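You operate a simulated robot arm through the tools that you are given. There is no shell and no other tool.

You run a simulated two-armed robot. Do the job below in one go: nothing can be reset, and whatever is moved stays where it is left.

TASK
Read each sensor in the sensor tester and rack it, red or green.
Fine: their plastic handles stay cool; over 5 C off the block heat goes in the red rack, else the green; leave the sensor tester on.

The check looks at the end state, three seconds after you hand in, the way a careful person would. Anything else that was tipped, shoved, dropped, spilled or broken makes it a failure.

THE ROBOT
Two 7-joint arms with two-finger grippers on one trunk that stands fixed in place. Base frame: the origin is at the foot of the trunk, x ahead of it, y to its left, z up. Units: mm, degrees, N and s.
The left shoulder is at [25, 219, 1255], the right one opposite. With the tool pointing down near the work surface each hand reaches from about 200 to 760 mm from the base axis, measured 20 degrees to its own side. Payload 2.2 kg a hand.
Tool frame (each hand has its own): the origin (TCP) lies between the finger pads and is the grasp point; the fingertips stand 19 mm ahead of it; z points along the fingers, y is the line along which they close. The gripper opens to 116 mm; its body begins 70 mm behind the TCP.
Orientation is that of the tool frame in the base frame, as a unit quaternion [w, x, y, z]. With the fingers straight down and closing along the base's y, the tool's x points along the base's -x, its y along +y and its z along -z.

THE INTERFACE
- The arms move only by the tool servo_tool. It takes "left_rows", "right_rows" or both (then of equal length, played together; a hand with none holds still); each is a list of rows, each a list of 7 numbers: the turn, a rotation vector about the tool's x, y, z in degrees, then the shift along the tool's x, y, z in mm, then the finger opening in mm, from 0 to 116. In form: [[rx, ry, rz, dx, dy, dz, jaw], ...]. A call has 1 to 20 rows; each row shifts and turns the commanded pose from where the row before left it, along the tool's axes as they then stand. A row lasts 0.2 s, in which the tool goes at most 50 mm and 8.6 degrees; a call with a longer step from one row to the next is refused whole, and so is a gripper value outside its range. A pose out of reach is approached as far as the arm can. The call stops where the force on the tool passes 40 N (or 10 N more than at its start, if that is more) or the arm is blocked; 0.2 s more then pass. The fingers move at their own pace (about 203.5 mm/s each) and stop on an object; they squeeze with about 43 N. The grip force told is the motor's: it shows also when the fingers shut on nothing. Time passes only in rows, and 0.2 s behind the last, so rows that do not move let the fingers close. The reply holds the time, the measured pose of the TCP, the force on the tool along the base axes, the opening and the grip force, in the units named above and with some noise, with the torque about the TCP (base axes, N m) and any sound that the robot's microphone picked up, and new pictures: "show" is both (left out), scene, wrist or none (wrist: the cameras of the hands that moved).
- Cameras (640 x 400 px; columns grow to the right, rows downward): "scene" is now at [117, 57.3, 1437.1]; the picture's right is [0.59, -0.80, -0.00], its down [-0.37, -0.27, -0.89] and it looks along [0.71, 0.53, -0.46] (base axes); focal length 299 px, centre (320, 200). "left" rides on the left gripper at [69, 15, -97] in its tool frame; the picture's right is [-0.21, 0.98, 0.00], its down [-0.76, -0.17, -0.63] and it looks along [-0.62, -0.13, 0.78] (tool axes); focal length 251 px, centre (320, 200). "right" rides on the right gripper at [69, -15, -97] in its tool frame; the picture's right is [0.21, 0.98, 0.00], its down [-0.76, 0.17, -0.63] and it looks along [-0.62, 0.14, 0.77] (tool axes); focal length 251 px, centre (320, 200). There is no depth. A picture from a camera that has moved, and an enlarged one, comes with that camera's place and axes in the base frame and with its lens.
- lift_body(by): moves the trunk up (or, below 0, down) by that many mm; the arms and the scene camera ride with it, the base frame stays. It gives what a move gives, with no picture.
- pan_tilt(pan, tilt): turns the head with the scene camera to pan (to the left, within 80 degrees either way) and tilt (down, from -29 to 69), counted from straight ahead of the robot. It gives what a move gives, and a new picture of the scene camera.
- close_up(camera, box): a new picture of the part [left, top, right, bottom] of that camera's present view, enlarged. The clock stands still meanwhile.
- sign_off(): hands the job in; it is judged then, once.

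Places have to be worked out from the pictures, the camera data and where the tool is seen. Open the grippers and draw the arms clear of the work before you hand the job in, unless the task says otherwise.

The tools are called after "Call:" by a JSON object that holds its "fn" and its "kwargs". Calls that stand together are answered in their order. servo_tool: Moves the arms, as the interface text tells. Its arguments: {"type":"object","properties":{"left_rows":{"type":"array","items":{"type":"array","items":{"type":"number"}}},"right_rows":{"type":"array","items":{"type":"array","items":{"type":"number"}}},"show":{"type":"string","enum":["both","scene","wrist","none"]}},"required":[]} The other tools are called the same way: lift_body (by) moves the trunk up or down; pan_tilt (pan, tilt) turns the head that bears the scene camera; close_up (camera, box) takes an enlarged picture of a part of a camera's view; sign_off () hands the job in.

At the start:

```text
t: 0.0
left_ee_pos: [393.7, 525.3, 1303.7]
left_ee_rot: [0.0, 0.001, 1.0, -0.001]
left_force: [-0.4, 0.2, -0.9]
left_moment: [-0.01, 0.01, 0.01]
left_width: 116.0
left_grip_force: 0.1
right_ee_pos: [472.5, 36.9, 1290.2]
right_ee_rot: [0.0, 0.0, 1.0, 0.0]
right_force: [0.5, 0.0, 0.2]
right_moment: [0.03, -0.01, 0.02]
right_width: 116.3
right_grip_force: 0.1
trunk travel left (down, up): [-400.0, 90.0]
head pan, tilt (commanded): [36.4, 27.1]
```

scene: 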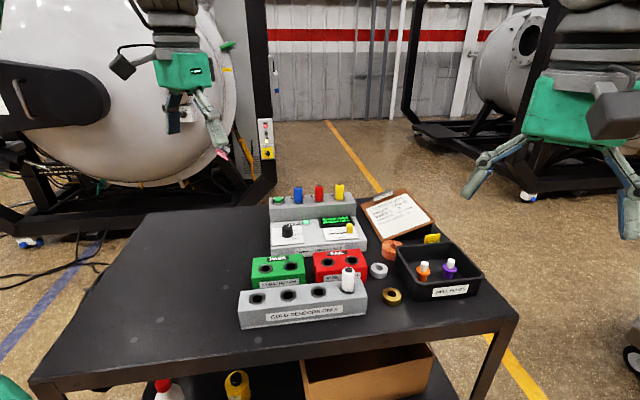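
right: 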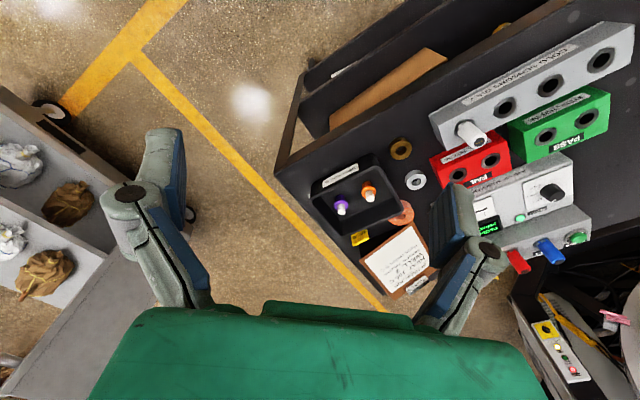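
left: 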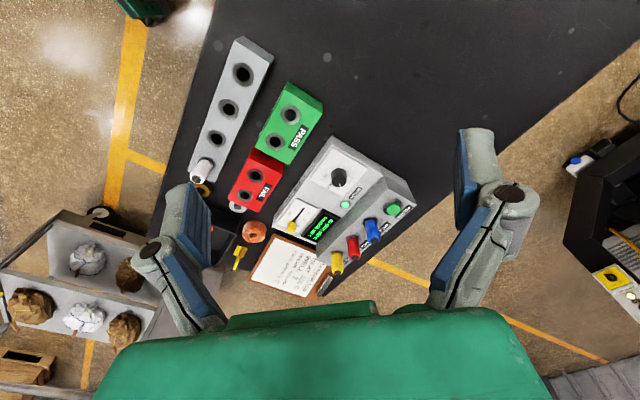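

I see a bench with a sensor tester, green and red racks, a grey rack with a label, a clipboard and a tray. I'll take close-ups to read the labels first.

Call:
{"fn": "close_up", "kwargs": {"camera": "scene", "box": [220, 170, 380, 270]}}

Call:
{"fn": "close_up", "kwargs": {"camera": "scene", "box": [220, 240, 380, 340]}}

Call:
{"fn": "close_up", "kwargs": {"camera": "scene", "box": [350, 180, 510, 280]}}

Call:
{"fn": "close_up", "kwargs": {"camera": "left", "box": [180, 30, 420, 180]}}

Call:
{"fn": "close_up", "kwargs": {"camera": "left", "box": [220, 130, 420, 300]}}

Call:
{"fn": "close_up", "kwargs": {"camera": "right", "box": [300, 130, 460, 300]}}

Call:
{"fn": "close_up", "kwargs": {"camera": "right", "box": [430, 20, 640, 280]}}

```text
4.00 times, centred on (300, 220) of scene
camera zoom: at [117.0, 57.3, 1437.1], right [0.59, -0.8, 0.0], down [-0.37, -0.27, -0.89], along [0.71, 0.53, -0.46], focal length 1194 px, centre (400, 120)
```

zoom: 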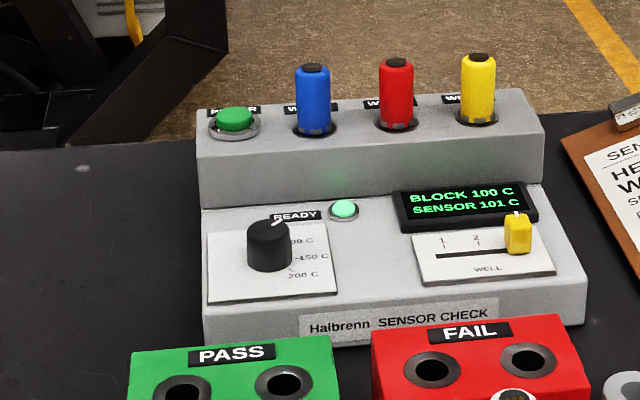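

```text
4.00 times, centred on (300, 290) of scene
camera zoom: at [117.0, 57.3, 1437.1], right [0.59, -0.8, 0.0], down [-0.37, -0.27, -0.89], along [0.71, 0.53, -0.46], focal length 1194 px, centre (400, -160)
```

zoom: 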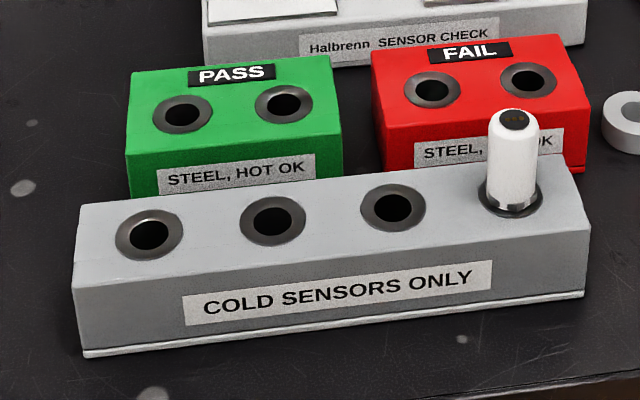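

```text
4.00 times, centred on (430, 230) of scene
camera zoom: at [117.0, 57.3, 1437.1], right [0.59, -0.8, 0.0], down [-0.37, -0.27, -0.89], along [0.71, 0.53, -0.46], focal length 1194 px, centre (-120, 80)
```

zoom: 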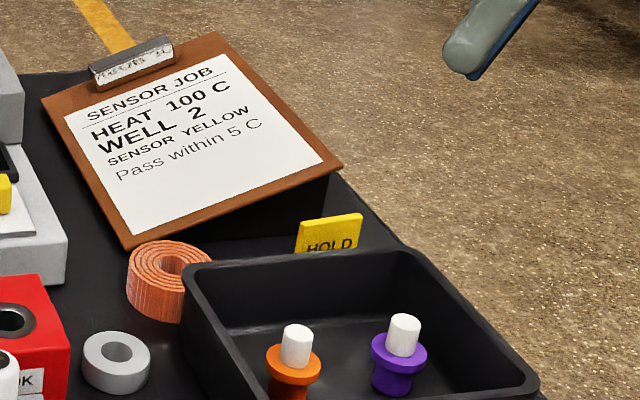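

```text
2.67 times, centred on (300, 105) of left
camera zoom: at [324.8, 540.6, 1401.2], right [0.21, 0.98, 0.0], down [0.76, -0.17, 0.63], along [0.62, -0.14, -0.77], focal length 670 px, centre (373, 453)
```

zoom: 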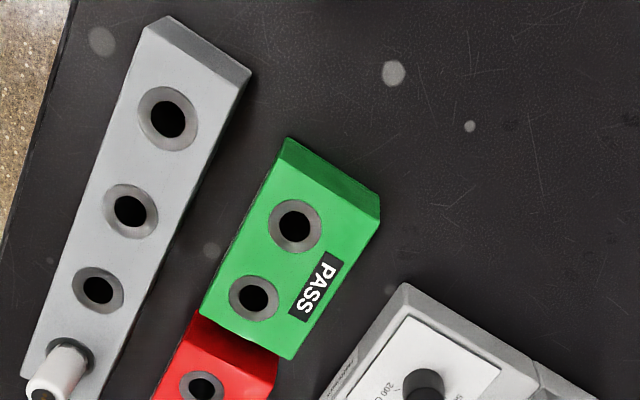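

```text
2.35 times, centred on (320, 215) of left
camera zoom: at [324.8, 540.6, 1401.2], right [0.21, 0.98, 0.0], down [0.76, -0.17, 0.63], along [0.62, -0.14, -0.77], focal length 592 px, centre (320, 165)
```

zoom: 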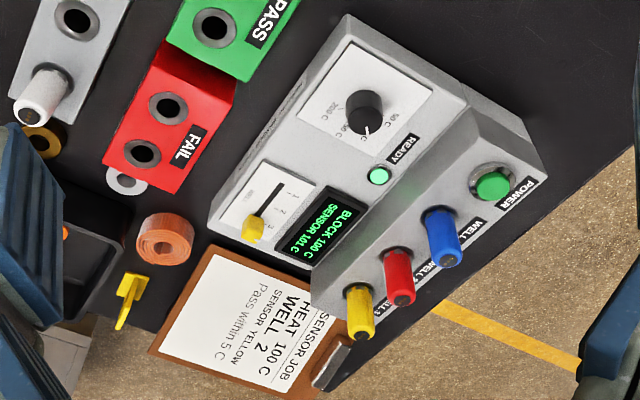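

```text
2.35 times, centred on (380, 215) of right
camera zoom: at [403.6, 21.1, 1386.1], right [-0.21, 0.98, 0.0], down [0.76, 0.17, 0.63], along [0.62, 0.14, -0.77], focal length 592 px, centre (179, 165)
```

zoom: 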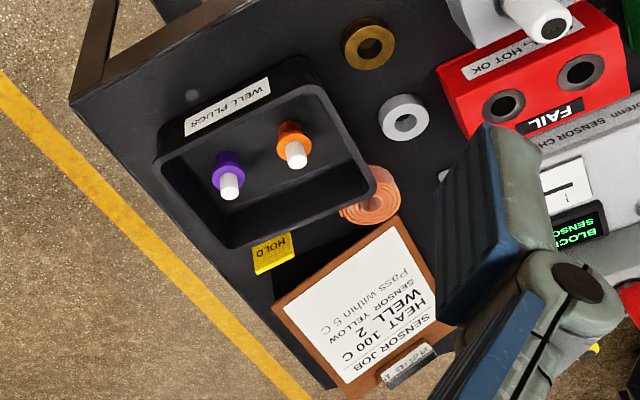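

```text
1.54 times, centred on (535, 150) of right
camera zoom: at [403.6, 21.1, 1386.1], right [-0.21, 0.98, 0.0], down [0.76, 0.17, 0.63], along [0.62, 0.14, -0.77], focal length 387 px, centre (-11, 277)
```

zoom: 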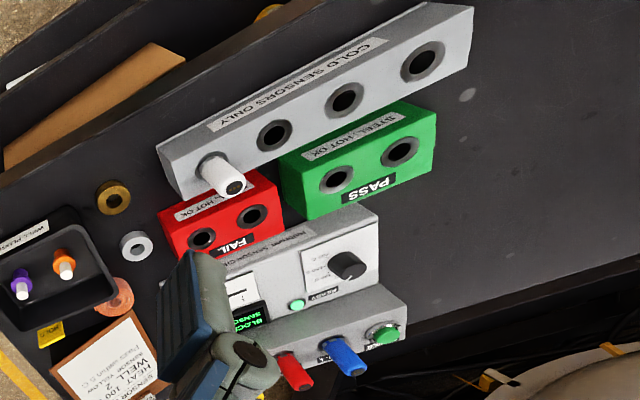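

The labels read "STEEL, HOT OK" on PASS and FAIL and "COLD SENSORS ONLY" on the grey rack. The tester is on, the block is at 100 C, and the well slider is at 3 with a reading of 101 C. By triangulation the wells are near (697,562)–(782,476), z≈1035, in a row turned about 45°. I'll turn the left hand to match and bring it over the tester for a closer look.

Call:
{"fn": "servo_tool", "kwargs": {"left_rows": [[0, 0, -7.5, 0, 0, 0, 116], [0, 0, -7.5, 0, 0, 0, 116], [0, 0, -7.5, 0, 0, 0, 116], [0, 0, -7.5, 0, 0, 0, 116], [0, 0, -7.5, 0, 0, 0, 116], [0, 0, -7.5, 0, 0, 0, 116], [0, 0, 0, -15, -40, 10, 116], [0, 0, 0, -15, -40, 10, 116], [0, 0, 0, -15, -40, 10, 116], [0, 0, 0, -15, -40, 10, 116], [0, 0, 0, -15, -40, 10, 116]]}}

```text
t: 2.4
left_ee_pos: [588.5, 434.2, 1254.5]
left_ee_rot: [0.0, -0.383, 0.924, 0.0]
left_force: [0.5, 0.6, -1.2]
left_moment: [0.01, 0.01, 0.01]
left_width: 115.8
left_grip_force: 0.0
right_ee_pos: [472.1, 33.6, 1290.8]
right_ee_rot: [0.0, 0.0, 1.0, 0.0]
right_force: [1.0, 0.3, 0.5]
right_moment: [-0.01, 0.02, -0.01]
right_width: 116.0
right_grip_force: 0.0
trunk travel left (down, up): [-400.0, 90.0]
head pan, tilt (commanded): [36.4, 27.1]
camera scene: at [121.3, 56.6, 1436.7], right [0.59, -0.8, 0.0], down [-0.37, -0.27, -0.89], along [0.71, 0.53, -0.46], focal length 299 px, centre (320, 200)
camera left: at [528.1, 396.2, 1351.1], right [-0.54, 0.84, 0.0], down [0.65, 0.42, 0.63], along [0.53, 0.34, -0.77], focal length 251 px, centre (320, 200)
```

scene: 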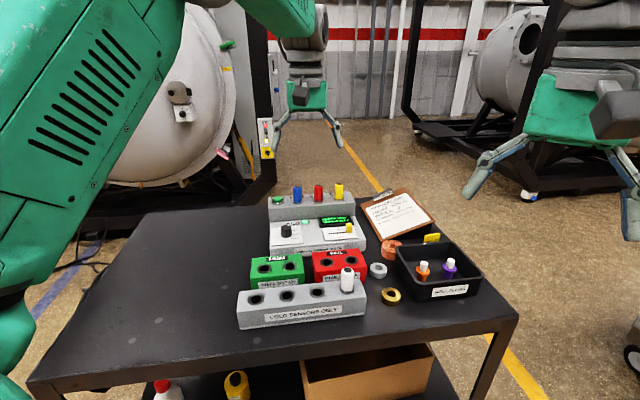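
left: 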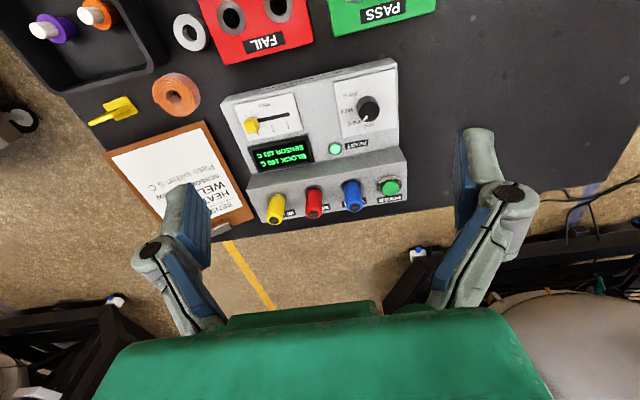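

The hand is now above the bench and lined up with the tester. I'll enlarge the wrist view to refine positions and read the labels.

Call:
{"fn": "close_up", "kwargs": {"camera": "left", "box": [210, 50, 418, 180]}}

Call:
{"fn": "close_up", "kwargs": {"camera": "left", "box": [230, 130, 420, 249]}}

Call:
{"fn": "close_up", "kwargs": {"camera": "left", "box": [190, 0, 450, 162]}}

Call:
{"fn": "close_up", "kwargs": {"camera": "scene", "box": [250, 175, 378, 255]}}

```text
3.08 times, centred on (314, 115) of left
camera zoom: at [528.1, 396.2, 1351.1], right [-0.54, 0.84, 0.0], down [0.65, 0.42, 0.63], along [0.53, 0.34, -0.77], focal length 774 px, centre (338, 462)
```

zoom: 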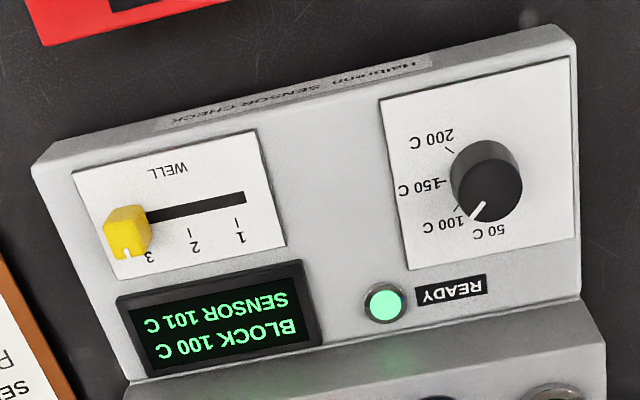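

```text
3.36 times, centred on (325, 190) of left
camera zoom: at [528.1, 396.2, 1351.1], right [-0.54, 0.84, 0.0], down [0.65, 0.42, 0.63], along [0.53, 0.34, -0.77], focal length 845 px, centre (303, 235)
```

zoom: 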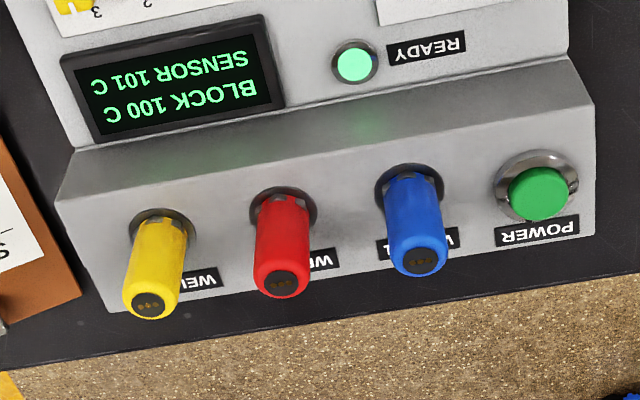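

```text
2.46 times, centred on (320, 81) of left
camera zoom: at [528.1, 396.2, 1351.1], right [-0.54, 0.84, 0.0], down [0.65, 0.42, 0.63], along [0.53, 0.34, -0.77], focal length 619 px, centre (320, 493)
```

zoom: 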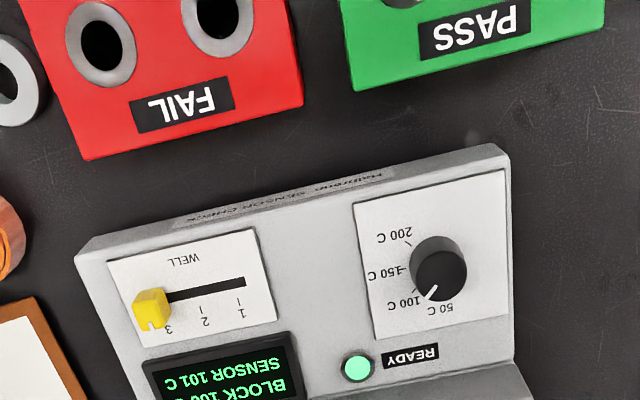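

```text
5.00 times, centred on (314, 215) of scene
camera zoom: at [121.3, 56.6, 1436.7], right [0.59, -0.8, 0.0], down [-0.37, -0.27, -0.89], along [0.71, 0.53, -0.46], focal length 1493 px, centre (350, 125)
```

zoom: 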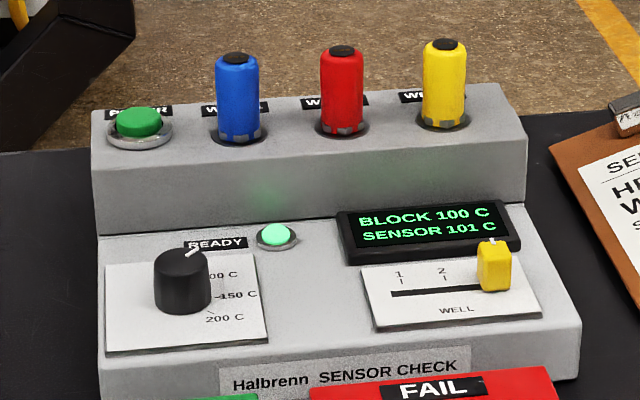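

Both wrist views agree: well mouths at z≈1034 (blue (695,562), red (737,519), yellow (778,477)), handles about 25 mm wide with tops at z≈1085. The slider slot is near (698,392) for position 3, with about 23 mm between ticks. Next I bring the hand above the slider to test reach with the tool pointing down.

Call:
{"fn": "servo_tool", "kwargs": {"left_rows": [[0, 0, 0, -12, -26.75, 33.6, 60], [0, 0, 0, -12, -26.75, 33.6, 60], [0, 0, 0, -12, -26.75, 33.6, 60], [0, 0, 0, -12, -26.75, 33.6, 60], [0, 0, 0, 0, 0, 0, 60]]}}

```text
t: 3.6
left_ee_pos: [695.1, 391.8, 1122.3]
left_ee_rot: [0.001, -0.382, 0.924, 0.0]
left_force: [-0.4, -0.4, -0.3]
left_moment: [-0.03, 0.0, 0.01]
left_width: 60.1
left_grip_force: 0.1
right_ee_pos: [469.0, 35.0, 1292.0]
right_ee_rot: [0.001, -0.001, 1.0, 0.0]
right_force: [0.0, -0.4, -0.7]
right_moment: [0.0, -0.01, 0.01]
right_width: 116.1
right_grip_force: 0.0
trunk travel left (down, up): [-400.0, 90.0]
head pan, tilt (commanded): [36.4, 27.1]
camera scene: at [119.1, 57.1, 1437.0], right [0.59, -0.8, 0.0], down [-0.37, -0.27, -0.89], along [0.71, 0.53, -0.46], focal length 299 px, centre (320, 200)
camera left: at [635.3, 354.8, 1219.3], right [-0.54, 0.84, 0.0], down [0.65, 0.42, 0.63], along [0.53, 0.34, -0.77], focal length 251 px, centre (320, 200)
```

scene: 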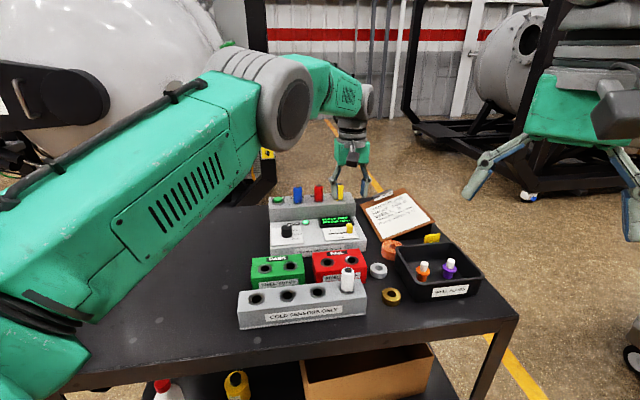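
left: 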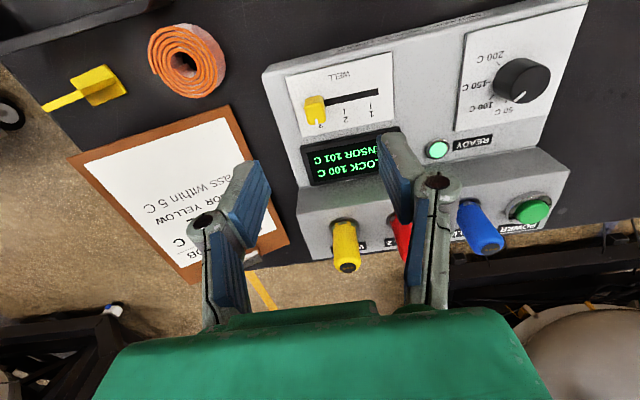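

The arm reaches above the slider with the tool down. I'll zoom in on the slider knob to refine its position under the tool.

Call:
{"fn": "close_up", "kwargs": {"camera": "left", "box": [260, 40, 420, 140]}}

Call:
{"fn": "close_up", "kwargs": {"camera": "left", "box": [290, 130, 550, 292]}}

```text
4.00 times, centred on (340, 90) of left
camera zoom: at [635.3, 354.8, 1219.3], right [-0.54, 0.84, 0.0], down [0.65, 0.42, 0.63], along [0.53, 0.34, -0.77], focal length 1006 px, centre (240, 640)
```

zoom: 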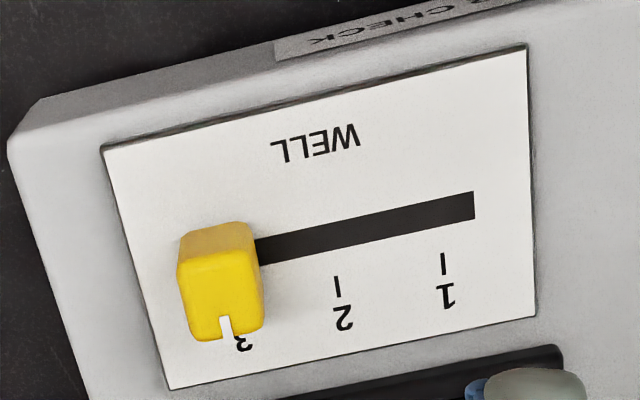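

```text
2.46 times, centred on (420, 211) of left
camera zoom: at [635.3, 354.8, 1219.3], right [-0.54, 0.84, 0.0], down [0.65, 0.42, 0.63], along [0.53, 0.34, -0.77], focal length 619 px, centre (74, 173)
```

zoom: 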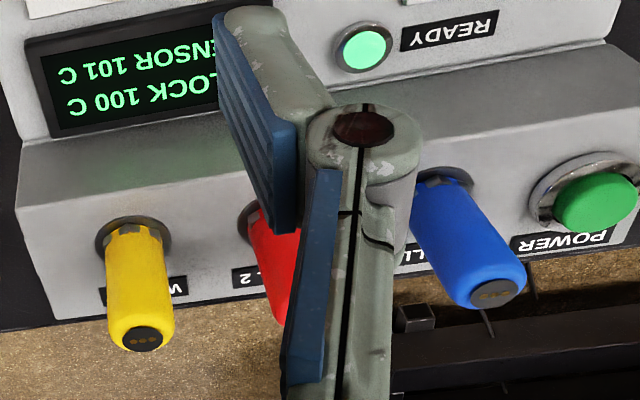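

Relative to the tool, the knob top is about 6 mm ahead and 6 mm to the right, with the plate at z≈995. I'll correct for that and come part way down with a moderate opening.

Call:
{"fn": "servo_tool", "kwargs": {"left_rows": [[0, 0, 0, -3, -2.8, 30, 46], [0, 0, 0, -3, -2.8, 30, 46], [0, 0, 0, 0, 0, 0, 46]], "show": "wrist"}}

```text
t: 4.4
left_ee_pos: [704.0, 393.3, 1062.1]
left_ee_rot: [0.0, -0.383, 0.924, 0.0]
left_force: [-0.1, -0.5, 0.2]
left_moment: [0.01, -0.01, -0.01]
left_width: 46.0
left_grip_force: 0.1
right_ee_pos: [468.1, 33.8, 1291.4]
right_ee_rot: [0.001, 0.001, 1.0, -0.001]
right_force: [0.4, -0.4, -0.9]
right_moment: [0.02, -0.02, 0.0]
right_width: 116.1
right_grip_force: 0.1
trunk travel left (down, up): [-400.0, 90.0]
head pan, tilt (commanded): [36.4, 27.1]
camera left: at [643.9, 355.4, 1159.1], right [-0.54, 0.84, 0.0], down [0.65, 0.42, 0.63], along [0.54, 0.34, -0.77], focal length 251 px, centre (320, 200)
```

left: 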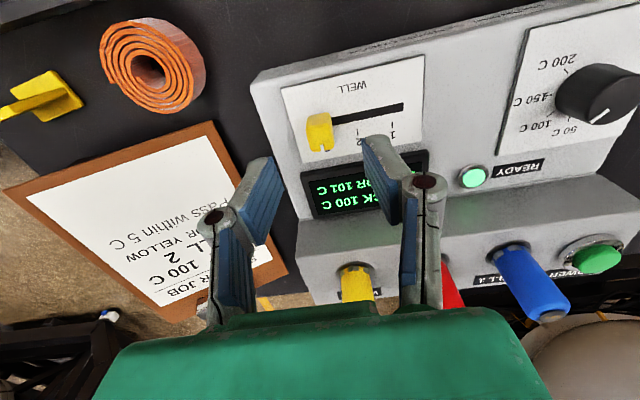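

The knob should now sit nearly between the fingers. I'll zoom to check before the final descent.

Call:
{"fn": "close_up", "kwargs": {"camera": "left", "box": [240, 90, 440, 215]}}

```text
3.20 times, centred on (340, 152) of left
camera zoom: at [643.9, 355.4, 1159.1], right [-0.54, 0.84, 0.0], down [0.65, 0.42, 0.63], along [0.54, 0.34, -0.77], focal length 805 px, centre (256, 352)
```

zoom: 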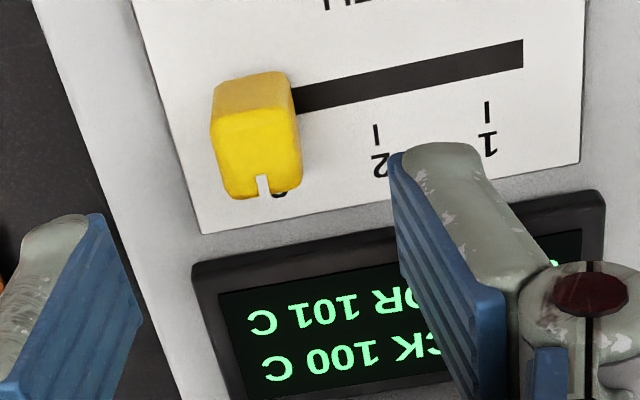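

The knob top is within about 1–2 mm of the tool axis, so I descend 41 mm with the jaws straddling the knob, then close on it.

Call:
{"fn": "servo_tool", "kwargs": {"left_rows": [[0, 0, 0, 1, 0.5, 15, 46], [0, 0, 0, 0, 0, 14, 46], [0, 0, 0, 0, 0, 12, 46], [0, 0, 0, 0, 0, 0, 46]], "show": "both"}}

```text
t: 5.4
left_ee_pos: [704.6, 393.3, 1020.8]
left_ee_rot: [0.001, -0.383, 0.924, 0.001]
left_force: [0.1, 0.4, 0.3]
left_moment: [0.01, -0.02, -0.02]
left_width: 46.0
left_grip_force: 0.0
right_ee_pos: [469.1, 33.4, 1291.5]
right_ee_rot: [0.001, 0.0, 1.0, -0.001]
right_force: [-0.5, 0.4, -0.1]
right_moment: [0.0, -0.03, 0.01]
right_width: 115.8
right_grip_force: 0.0
trunk travel left (down, up): [-400.0, 90.0]
head pan, tilt (commanded): [36.4, 27.1]
camera scene: at [119.1, 57.1, 1437.0], right [0.59, -0.8, 0.0], down [-0.37, -0.27, -0.89], along [0.71, 0.53, -0.46], focal length 299 px, centre (320, 200)
camera left: at [644.1, 354.4, 1117.8], right [-0.54, 0.84, 0.0], down [0.65, 0.42, 0.63], along [0.53, 0.34, -0.77], focal length 251 px, centre (320, 200)
```

scene: 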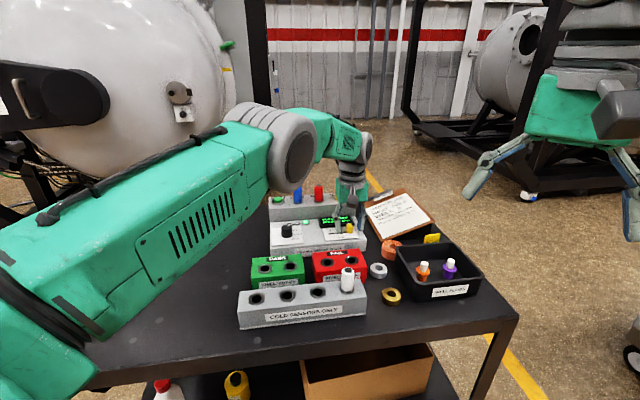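
left: 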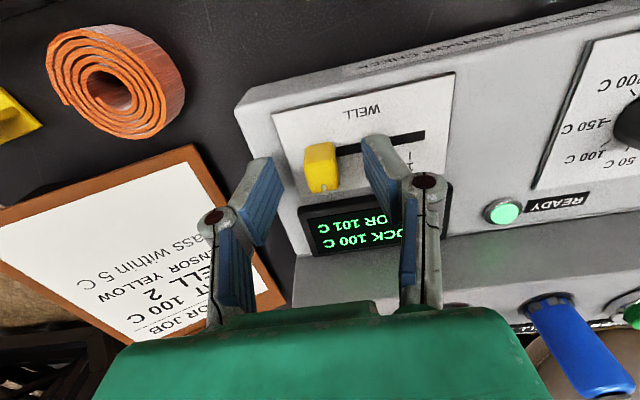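

I zoom in to see how the knob sits between the fingertips.

Call:
{"fn": "close_up", "kwargs": {"camera": "left", "box": [230, 110, 430, 235]}}

Call:
{"fn": "close_up", "kwargs": {"camera": "scene", "box": [290, 170, 410, 245]}}

```text
3.20 times, centred on (330, 172) of left
camera zoom: at [644.1, 354.4, 1117.8], right [-0.54, 0.84, 0.0], down [0.65, 0.42, 0.63], along [0.53, 0.34, -0.77], focal length 805 px, centre (288, 288)
```

zoom: 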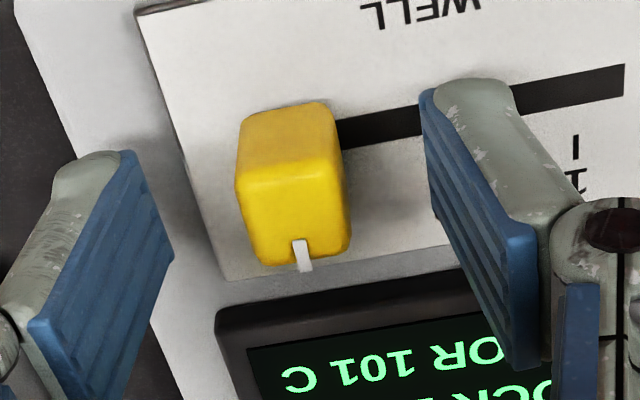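

```text
5.33 times, centred on (350, 208) of scene
camera zoom: at [119.1, 57.1, 1437.0], right [0.59, -0.8, 0.0], down [-0.37, -0.27, -0.89], along [0.71, 0.53, -0.46], focal length 1593 px, centre (160, 160)
```

zoom: 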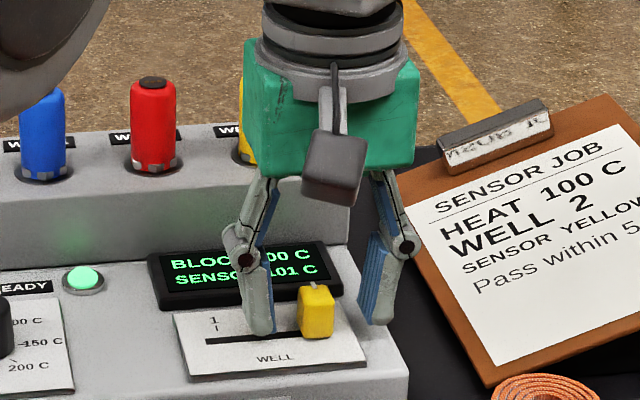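

The fingers straddle the knob cleanly. I'll narrow the jaws to just around the knob and slide it one tick (about 24 mm) toward 2, watching the display.

Call:
{"fn": "servo_tool", "kwargs": {"left_rows": [[0, 0, 0, 0, 0, 0, 20], [0, 0, 0, 0, 0, 0, 20], [0, 0, 0, 0, 8, 0, 20], [0, 0, 0, 0, 8, 0, 20], [0, 0, 0, -0.3, 8, 0, 20], [0, 0, 0, 0, 0, 0, 20]], "show": "both"}}

Call:
{"fn": "close_up", "kwargs": {"camera": "scene", "box": [290, 170, 410, 245]}}

Call:
{"fn": "close_up", "kwargs": {"camera": "left", "box": [230, 110, 430, 235]}}

```text
t: 6.8
left_ee_pos: [686.3, 410.8, 1020.9]
left_ee_rot: [0.0, -0.383, 0.924, 0.0]
left_force: [-0.4, 0.2, 0.3]
left_moment: [0.0, 0.01, -0.02]
left_width: 19.8
left_grip_force: 0.1
right_ee_pos: [470.2, 35.0, 1291.7]
right_ee_rot: [0.001, 0.0, 1.0, 0.0]
right_force: [0.1, -0.6, 0.7]
right_moment: [-0.04, 0.05, 0.02]
right_width: 116.1
right_grip_force: 0.1
trunk travel left (down, up): [-400.0, 90.0]
head pan, tilt (commanded): [36.4, 27.1]
camera scene: at [119.1, 57.1, 1437.0], right [0.59, -0.8, 0.0], down [-0.37, -0.27, -0.89], along [0.71, 0.53, -0.46], focal length 299 px, centre (320, 200)
camera left: at [626.5, 372.0, 1117.3], right [-0.54, 0.84, 0.0], down [0.65, 0.42, 0.63], along [0.53, 0.34, -0.77], focal length 251 px, centre (320, 200)
```

scene: 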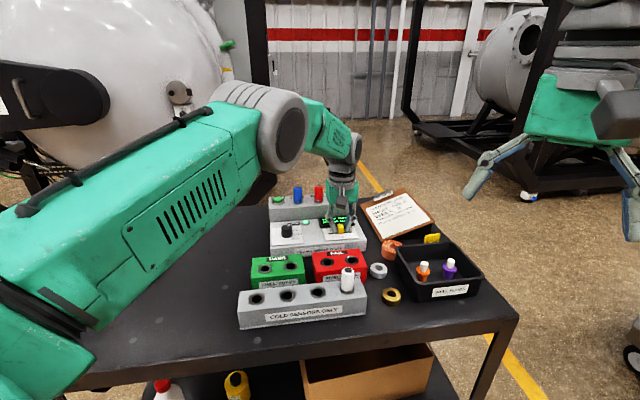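
left: 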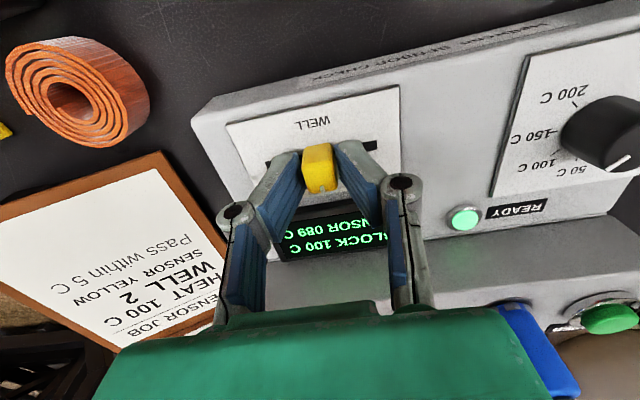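

```text
5.33 times, centred on (350, 208) of scene
camera zoom: at [119.1, 57.1, 1437.0], right [0.59, -0.8, 0.0], down [-0.37, -0.27, -0.89], along [0.71, 0.53, -0.46], focal length 1593 px, centre (160, 160)
```

zoom: 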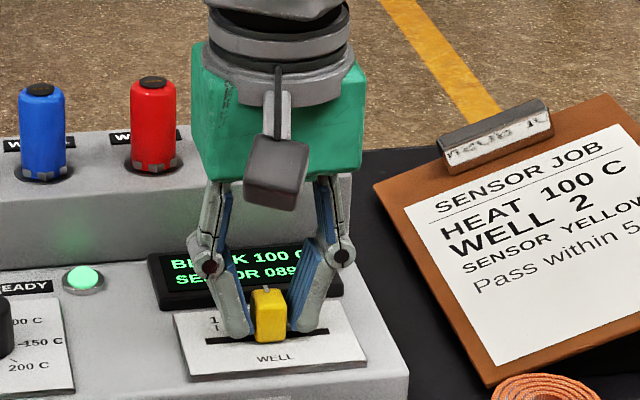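

```text
3.20 times, centred on (330, 172) of left
camera zoom: at [626.5, 372.0, 1117.3], right [-0.54, 0.84, 0.0], down [0.65, 0.42, 0.63], along [0.53, 0.34, -0.77], focal length 805 px, centre (288, 288)
```

zoom: 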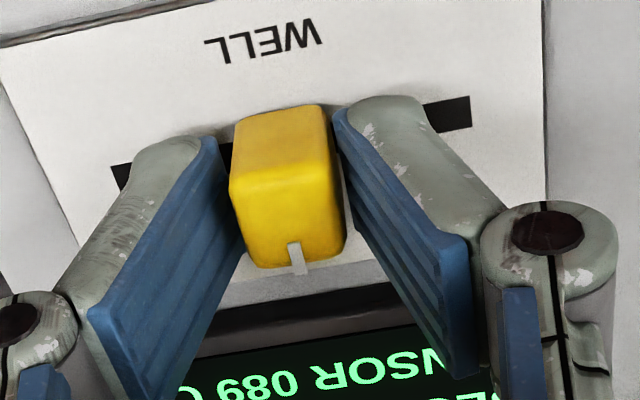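

With the slider moved, the display shows SENSOR 089 C. I'll hold a second to make sure the reading is settled, then check again.

Call:
{"fn": "servo_tool", "kwargs": {"left_rows": [[0, 0, 0, 0, 0, 0, 20], [0, 0, 0, 0, 0, 0, 20], [0, 0, 0, 0, 0, 0, 20], [0, 0, 0, 0, 0, 0, 20], [0, 0, 0, 0, 0, 0, 20], [0, 0, 0, 0, 0, 0, 20], [0, 0, 0, 0, 0, 0, 20], [0, 0, 0, 0, 0, 0, 20]], "show": "none"}}

Call:
{"fn": "close_up", "kwargs": {"camera": "scene", "box": [310, 190, 374, 230]}}

Call:
{"fn": "close_up", "kwargs": {"camera": "left", "box": [230, 170, 430, 295]}}

```text
t: 8.6
left_ee_pos: [685.4, 410.7, 1021.3]
left_ee_rot: [0.0, -0.382, 0.924, 0.0]
left_force: [0.1, -0.2, 0.2]
left_moment: [-0.02, -0.03, 0.01]
left_width: 20.1
left_grip_force: 0.0
right_ee_pos: [470.5, 34.3, 1290.3]
right_ee_rot: [0.001, -0.001, 1.0, 0.0]
right_force: [0.2, -0.1, -0.8]
right_moment: [-0.01, -0.01, 0.0]
right_width: 116.1
right_grip_force: 0.0
trunk travel left (down, up): [-400.0, 90.0]
head pan, tilt (commanded): [36.4, 27.1]
```

```text
10.00 times, centred on (342, 210) of scene
camera zoom: at [119.0, 57.1, 1437.0], right [0.59, -0.8, 0.0], down [-0.37, -0.27, -0.89], along [0.71, 0.53, -0.46], focal length 2986 px, centre (100, 100)
```

zoom: 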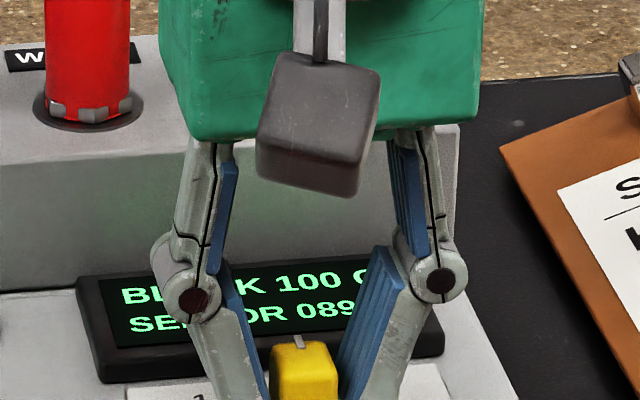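

```text
3.20 times, centred on (330, 232) of left
camera zoom: at [626.4, 371.8, 1117.4], right [-0.54, 0.84, 0.0], down [0.65, 0.42, 0.63], along [0.53, 0.34, -0.77], focal length 805 px, centre (288, 96)
```

zoom: 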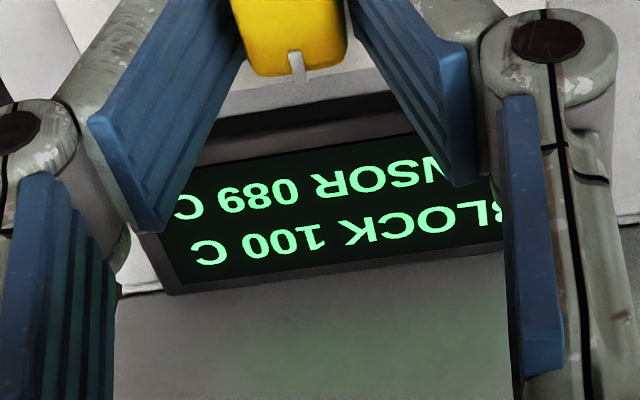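

Well 2 (red) reads a steady 089 C, which is 11 off and so a fail. Now I slide one more tick to 1.

Call:
{"fn": "servo_tool", "kwargs": {"left_rows": [[0, 0, 0, 0, 8, 0, 20], [0, 0, 0, 0, 8, 0, 20], [0, 0, 0, -0.3, 7.5, 0, 20], [0, 0, 0, 0, 0, 0, 20], [0, 0, 0, 0, 0, 0, 20], [0, 0, 0, 0, 0, 0, 20], [0, 0, 0, 0, 0, 0, 20], [0, 0, 0, 0, 0, 0, 20]], "show": "wrist"}}

Call:
{"fn": "close_up", "kwargs": {"camera": "scene", "box": [290, 170, 410, 245]}}

Call:
{"fn": "close_up", "kwargs": {"camera": "left", "box": [210, 110, 430, 295]}}

```text
t: 10.4
left_ee_pos: [669.2, 425.8, 1020.9]
left_ee_rot: [0.001, -0.383, 0.924, 0.0]
left_force: [-0.3, 0.5, -0.2]
left_moment: [0.0, 0.02, -0.03]
left_width: 19.9
left_grip_force: 0.0
right_ee_pos: [470.1, 33.4, 1291.5]
right_ee_rot: [0.001, 0.0, 1.0, 0.001]
right_force: [0.7, -0.2, 0.0]
right_moment: [-0.01, -0.01, -0.02]
right_width: 116.2
right_grip_force: 0.0
trunk travel left (down, up): [-400.0, 90.0]
head pan, tilt (commanded): [36.4, 27.1]
camera left: at [609.8, 388.8, 1117.7], right [-0.54, 0.84, 0.0], down [0.65, 0.42, 0.63], along [0.53, 0.34, -0.77], focal length 251 px, centre (320, 200)
```

left: 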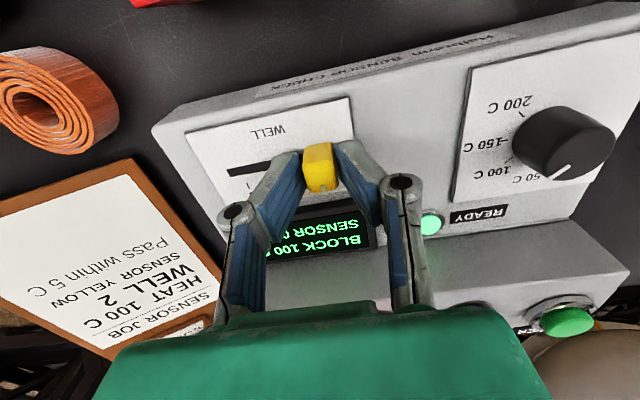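

```text
5.33 times, centred on (350, 208) of scene
camera zoom: at [118.8, 57.3, 1437.0], right [0.59, -0.8, 0.0], down [-0.37, -0.27, -0.89], along [0.71, 0.53, -0.46], focal length 1593 px, centre (160, 160)
```

zoom: 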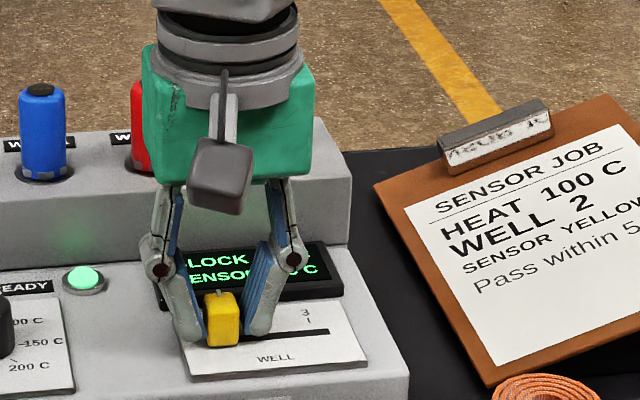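

```text
2.16 times, centred on (320, 202) of left
camera zoom: at [609.8, 388.8, 1117.7], right [-0.54, 0.84, 0.0], down [0.65, 0.42, 0.63], along [0.53, 0.34, -0.77], focal length 544 px, centre (320, 195)
```

zoom: 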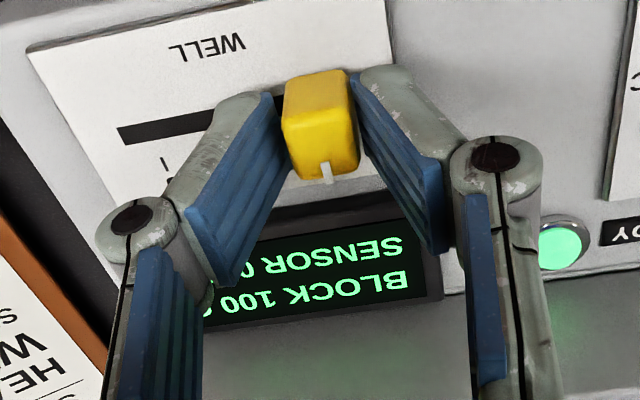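

The slider is at the tick 1 end, but the fingers hide the value. I'll open, lift straight up and back off so the display is visible.

Call:
{"fn": "servo_tool", "kwargs": {"left_rows": [[0, 0, 0, 0, 0, 0, 40], [0, 0, 0, 0, 0, 0, 40], [0, 0, 0, 0, 0, -20, 40], [0, 0, 0, 0, 0, -45, 40], [0, 0, 0, 0, 0, -45, 40], [0, 0, 0, 30, 0, -30, 60], [0, 0, 0, 40, 0, -20, 60], [0, 0, 0, 40, 0, 0, 60], [0, 0, 0, 0, 0, 0, 60]], "show": "both"}}

Call:
{"fn": "close_up", "kwargs": {"camera": "scene", "box": [290, 170, 410, 245]}}

Call:
{"fn": "close_up", "kwargs": {"camera": "left", "box": [200, 60, 440, 210]}}

```text
t: 12.4
left_ee_pos: [592.2, 349.5, 1179.8]
left_ee_rot: [0.0, -0.382, 0.924, 0.0]
left_force: [0.7, 0.0, -0.1]
left_moment: [-0.01, 0.0, -0.03]
left_width: 60.1
left_grip_force: 0.0
right_ee_pos: [470.7, 36.7, 1289.6]
right_ee_rot: [0.0, -0.001, 1.0, 0.0]
right_force: [0.3, 0.7, -0.7]
right_moment: [0.01, 0.02, -0.03]
right_width: 115.9
right_grip_force: 0.0
trunk travel left (down, up): [-400.0, 90.0]
head pan, tilt (commanded): [36.4, 27.1]
camera scene: at [119.1, 55.6, 1437.0], right [0.59, -0.8, 0.0], down [-0.37, -0.27, -0.89], along [0.71, 0.53, -0.46], focal length 299 px, centre (320, 200)
camera left: at [533.3, 311.2, 1276.8], right [-0.54, 0.84, 0.0], down [0.65, 0.42, 0.63], along [0.53, 0.34, -0.77], focal length 251 px, centre (320, 200)
```

scene: 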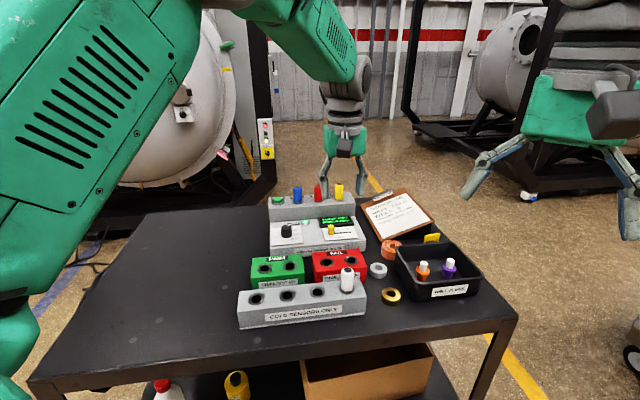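
left: 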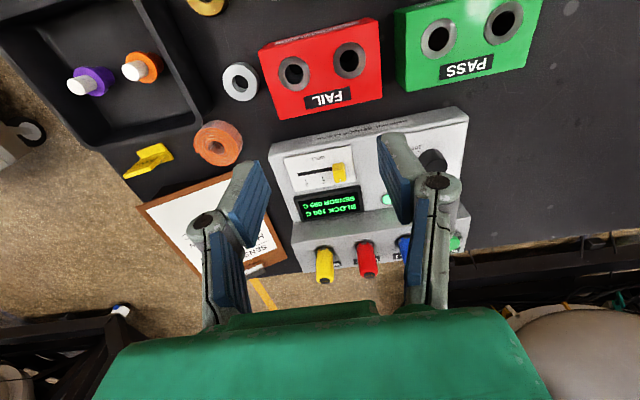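

```text
5.33 times, centred on (350, 208) of scene
camera zoom: at [119.1, 55.6, 1437.0], right [0.59, -0.8, 0.0], down [-0.37, -0.27, -0.89], along [0.71, 0.53, -0.46], focal length 1593 px, centre (160, 160)
```

zoom: 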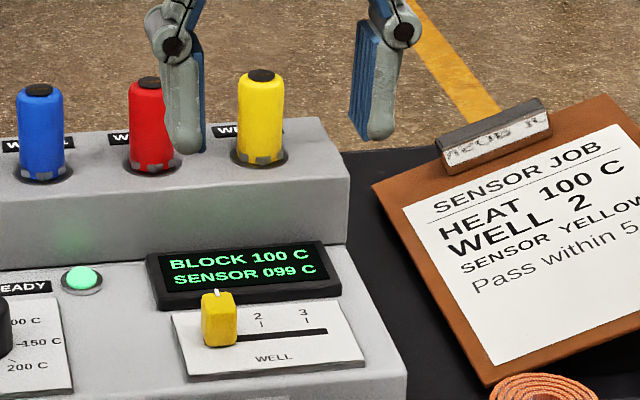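

```text
2.67 times, centred on (320, 135) of left
camera zoom: at [533.3, 311.2, 1276.8], right [-0.54, 0.84, 0.0], down [0.65, 0.42, 0.63], along [0.53, 0.34, -0.77], focal length 670 px, centre (320, 373)
```

zoom: 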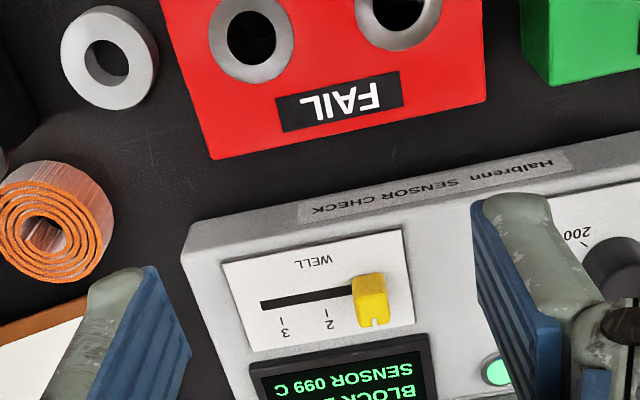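

The slider is on 1. I zoom tightly to confirm whether blue reads 099 or 089.

Call:
{"fn": "close_up", "kwargs": {"camera": "scene", "box": [314, 210, 362, 240]}}

Call:
{"fn": "close_up", "kwargs": {"camera": "left", "box": [290, 180, 370, 230]}}

Call:
{"fn": "close_up", "kwargs": {"camera": "left", "box": [250, 0, 560, 130]}}

Call:
{"fn": "close_up", "kwargs": {"camera": "left", "box": [280, 200, 420, 300]}}

```text
13.33 times, centred on (338, 225) of scene
camera zoom: at [119.1, 55.6, 1437.0], right [0.59, -0.8, 0.0], down [-0.37, -0.27, -0.89], along [0.71, 0.53, -0.46], focal length 3981 px, centre (80, -133)
```

zoom: 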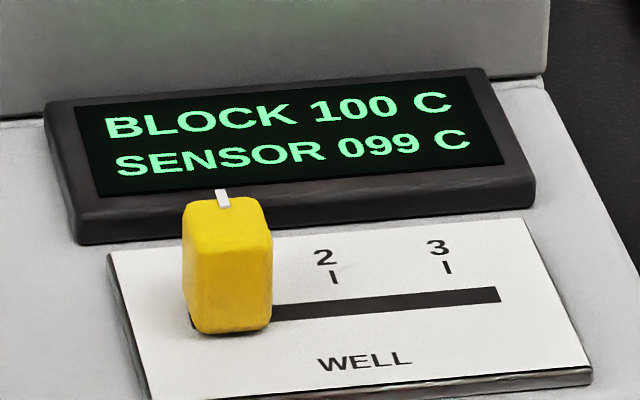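

```text
8.00 times, centred on (330, 205) of left
camera zoom: at [533.3, 311.2, 1276.8], right [-0.54, 0.84, 0.0], down [0.65, 0.42, 0.63], along [0.53, 0.34, -0.77], focal length 2012 px, centre (240, 160)
```

zoom: 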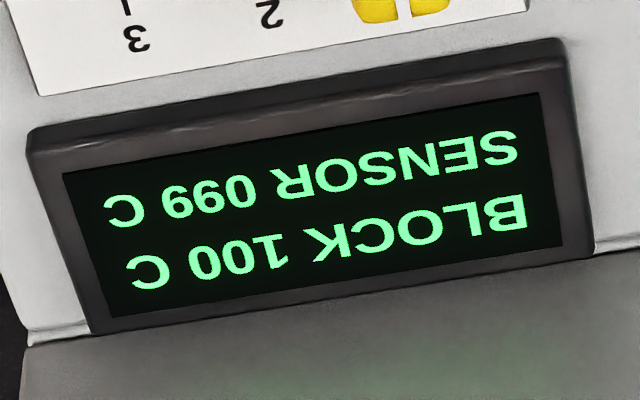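

```text
2.06 times, centred on (405, 65) of left
camera zoom: at [533.3, 311.2, 1276.8], right [-0.54, 0.84, 0.0], down [0.65, 0.42, 0.63], along [0.53, 0.34, -0.77], focal length 519 px, centre (144, 479)
```

zoom: 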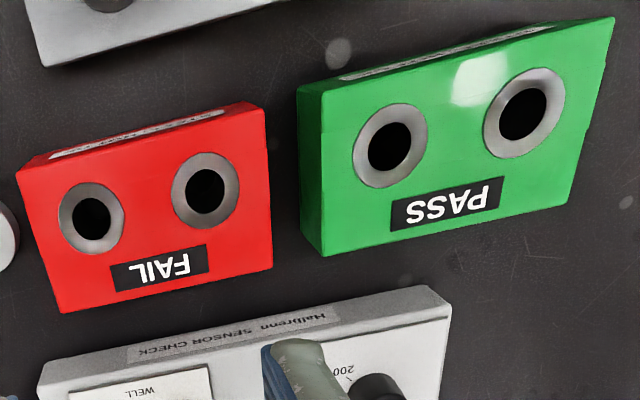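

```text
4.00 times, centred on (350, 250) of left
camera zoom: at [533.3, 311.2, 1276.8], right [-0.54, 0.84, 0.0], down [0.65, 0.42, 0.63], along [0.53, 0.34, -0.77], focal length 1006 px, centre (200, 0)
```

zoom: 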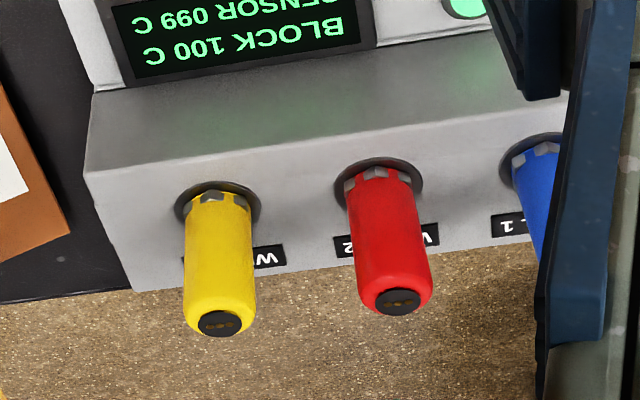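

Readings are settled: blue 099 and yellow 101 pass, so they go to the green rack. Red 089 fails and goes to the red rack. Next I check reach by moving the left hand, tool down, high above the yellow sensor.

Call:
{"fn": "servo_tool", "kwargs": {"left_rows": [[0, 0, 0, -44.3, -8.3, 3, 60], [0, 0, 0, -44.3, -8.3, 3, 60], [0, 0, 0, -44.3, -8.3, 3, 60], [0, 0, 0, -44.3, -8.3, 3, 60], [0, 0, 0, -44.3, -8.3, 3, 60], [0, 0, 0, 0, 0, 0, 60], [0, 0, 0, 0, 0, 0, 60]], "show": "both"}}

```text
t: 14.0
left_ee_pos: [700.6, 457.6, 1158.4]
left_ee_rot: [-0.001, -0.383, 0.924, 0.0]
left_force: [0.5, 0.4, -0.3]
left_moment: [0.0, -0.02, 0.01]
left_width: 60.0
left_grip_force: 0.0
left hand out of reach, approached as far as the arm can: row 3, 4, 5
right_ee_pos: [469.3, 33.9, 1290.0]
right_ee_rot: [0.002, 0.0, 1.0, 0.0]
right_force: [-0.6, 0.5, -0.2]
right_moment: [-0.03, 0.01, 0.01]
right_width: 116.0
right_grip_force: 0.1
trunk travel left (down, up): [-400.0, 90.0]
head pan, tilt (commanded): [36.4, 27.1]
camera scene: at [119.2, 56.3, 1437.0], right [0.59, -0.8, 0.0], down [-0.37, -0.27, -0.89], along [0.71, 0.53, -0.46], focal length 299 px, centre (320, 200)
camera left: at [640.6, 419.5, 1255.1], right [-0.54, 0.84, 0.0], down [0.65, 0.42, 0.63], along [0.53, 0.34, -0.77], focal length 251 px, centre (320, 200)
```

scene: 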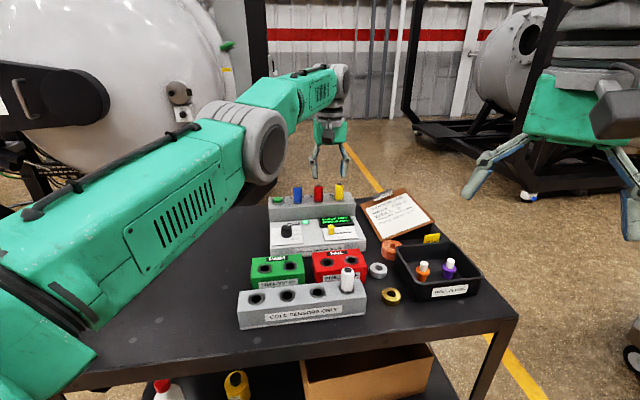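
left: 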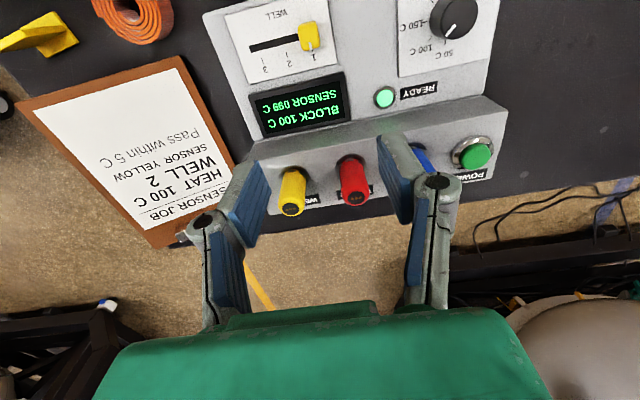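

Tool-down reach stops at about (701,458), so I'll need to tilt the hand forward around 30° for the wells. I first back off a known amount to see where the commanded pose stands.

Call:
{"fn": "servo_tool", "kwargs": {"left_rows": [[0, 0, 0, 40, 0, 0, 60], [0, 0, 0, 40, 0, 0, 60], [0, 0, 0, 20, 0, -10, 60], [0, 0, 0, 0, 0, 0, 60], [0, 0, 0, 0, 0, 0, 60]], "show": "none"}}

```text
t: 15.2
left_ee_pos: [624.7, 387.2, 1166.2]
left_ee_rot: [0.0, -0.383, 0.924, -0.002]
left_force: [0.1, 0.2, 0.2]
left_moment: [-0.01, -0.03, -0.01]
left_width: 59.9
left_grip_force: 0.0
right_ee_pos: [470.2, 37.3, 1291.5]
right_ee_rot: [0.002, 0.0, 1.0, -0.001]
right_force: [0.2, -0.8, -0.3]
right_moment: [-0.01, -0.02, 0.02]
right_width: 115.6
right_grip_force: 0.0
trunk travel left (down, up): [-400.0, 90.0]
head pan, tilt (commanded): [36.4, 27.1]
```

The commanded pose follows the real one. I'll raise the trunk 50 mm to level the shoulder with the wrist, then tilt the hand 30° forward.

Call:
{"fn": "lift_body", "kwargs": {"by": 50}}

Call:
{"fn": "servo_tool", "kwargs": {"left_rows": [[0, -7.5, 0, 0, 0, 0, 60], [0, -7.5, 0, 0, 0, 0, 60], [0, -7.5, 0, 0, 0, 0, 60], [0, -7.5, 0, 0, 0, 0, 60], [0, 0, 0, 0, 0, 0, 60], [0, 0, 0, 0, 0, 0, 60]], "show": "both"}}

```text
t: 16.1
left_ee_pos: [625.0, 387.1, 1216.4]
left_ee_rot: [0.001, -0.383, 0.924, -0.001]
left_force: [0.7, 0.2, -0.7]
left_moment: [-0.03, 0.02, 0.02]
left_width: 59.8
left_grip_force: 0.1
right_ee_pos: [470.2, 36.4, 1341.7]
right_ee_rot: [0.001, -0.001, 1.0, -0.001]
right_force: [0.3, 0.7, -0.3]
right_moment: [0.04, 0.01, -0.03]
right_width: 116.0
right_grip_force: 0.1
trunk travel left (down, up): [-450.0, 40.0]
head pan, tilt (commanded): [36.4, 27.1]
```

```text
t: 17.5
left_ee_pos: [625.1, 384.1, 1218.1]
left_ee_rot: [0.24, -0.37, 0.892, 0.098]
left_force: [-0.1, 0.6, -0.2]
left_moment: [0.0, -0.01, 0.0]
left_width: 59.8
left_grip_force: 0.1
right_ee_pos: [469.3, 33.5, 1341.3]
right_ee_rot: [0.001, 0.0, 1.0, 0.0]
right_force: [-1.0, 0.1, -0.7]
right_moment: [-0.01, 0.06, 0.03]
right_width: 116.1
right_grip_force: 0.0
trunk travel left (down, up): [-450.0, 40.0]
head pan, tilt (commanded): [36.4, 27.1]
camera scene: at [118.7, 55.8, 1487.1], right [0.59, -0.8, 0.0], down [-0.37, -0.27, -0.89], along [0.71, 0.53, -0.46], focal length 299 px, centre (320, 200)
camera left: at [537.6, 319.6, 1266.3], right [-0.56, 0.82, 0.11], down [0.36, 0.12, 0.93], along [0.75, 0.56, -0.36], focal length 251 px, centre (320, 200)
```

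scene: 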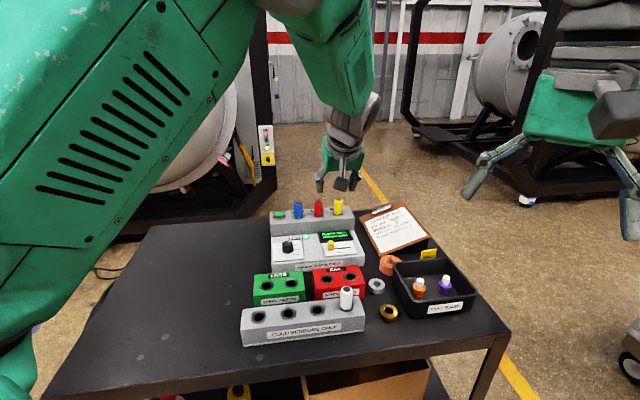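
left: 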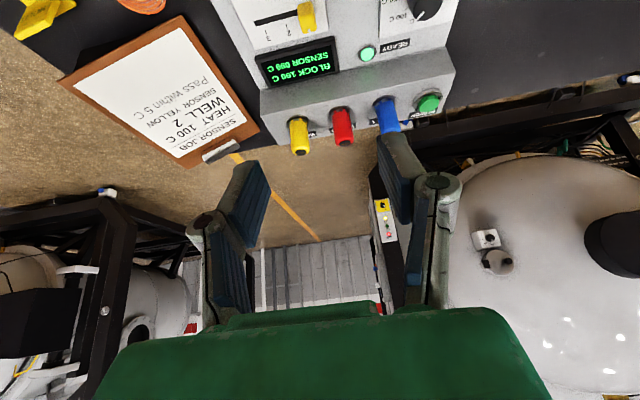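

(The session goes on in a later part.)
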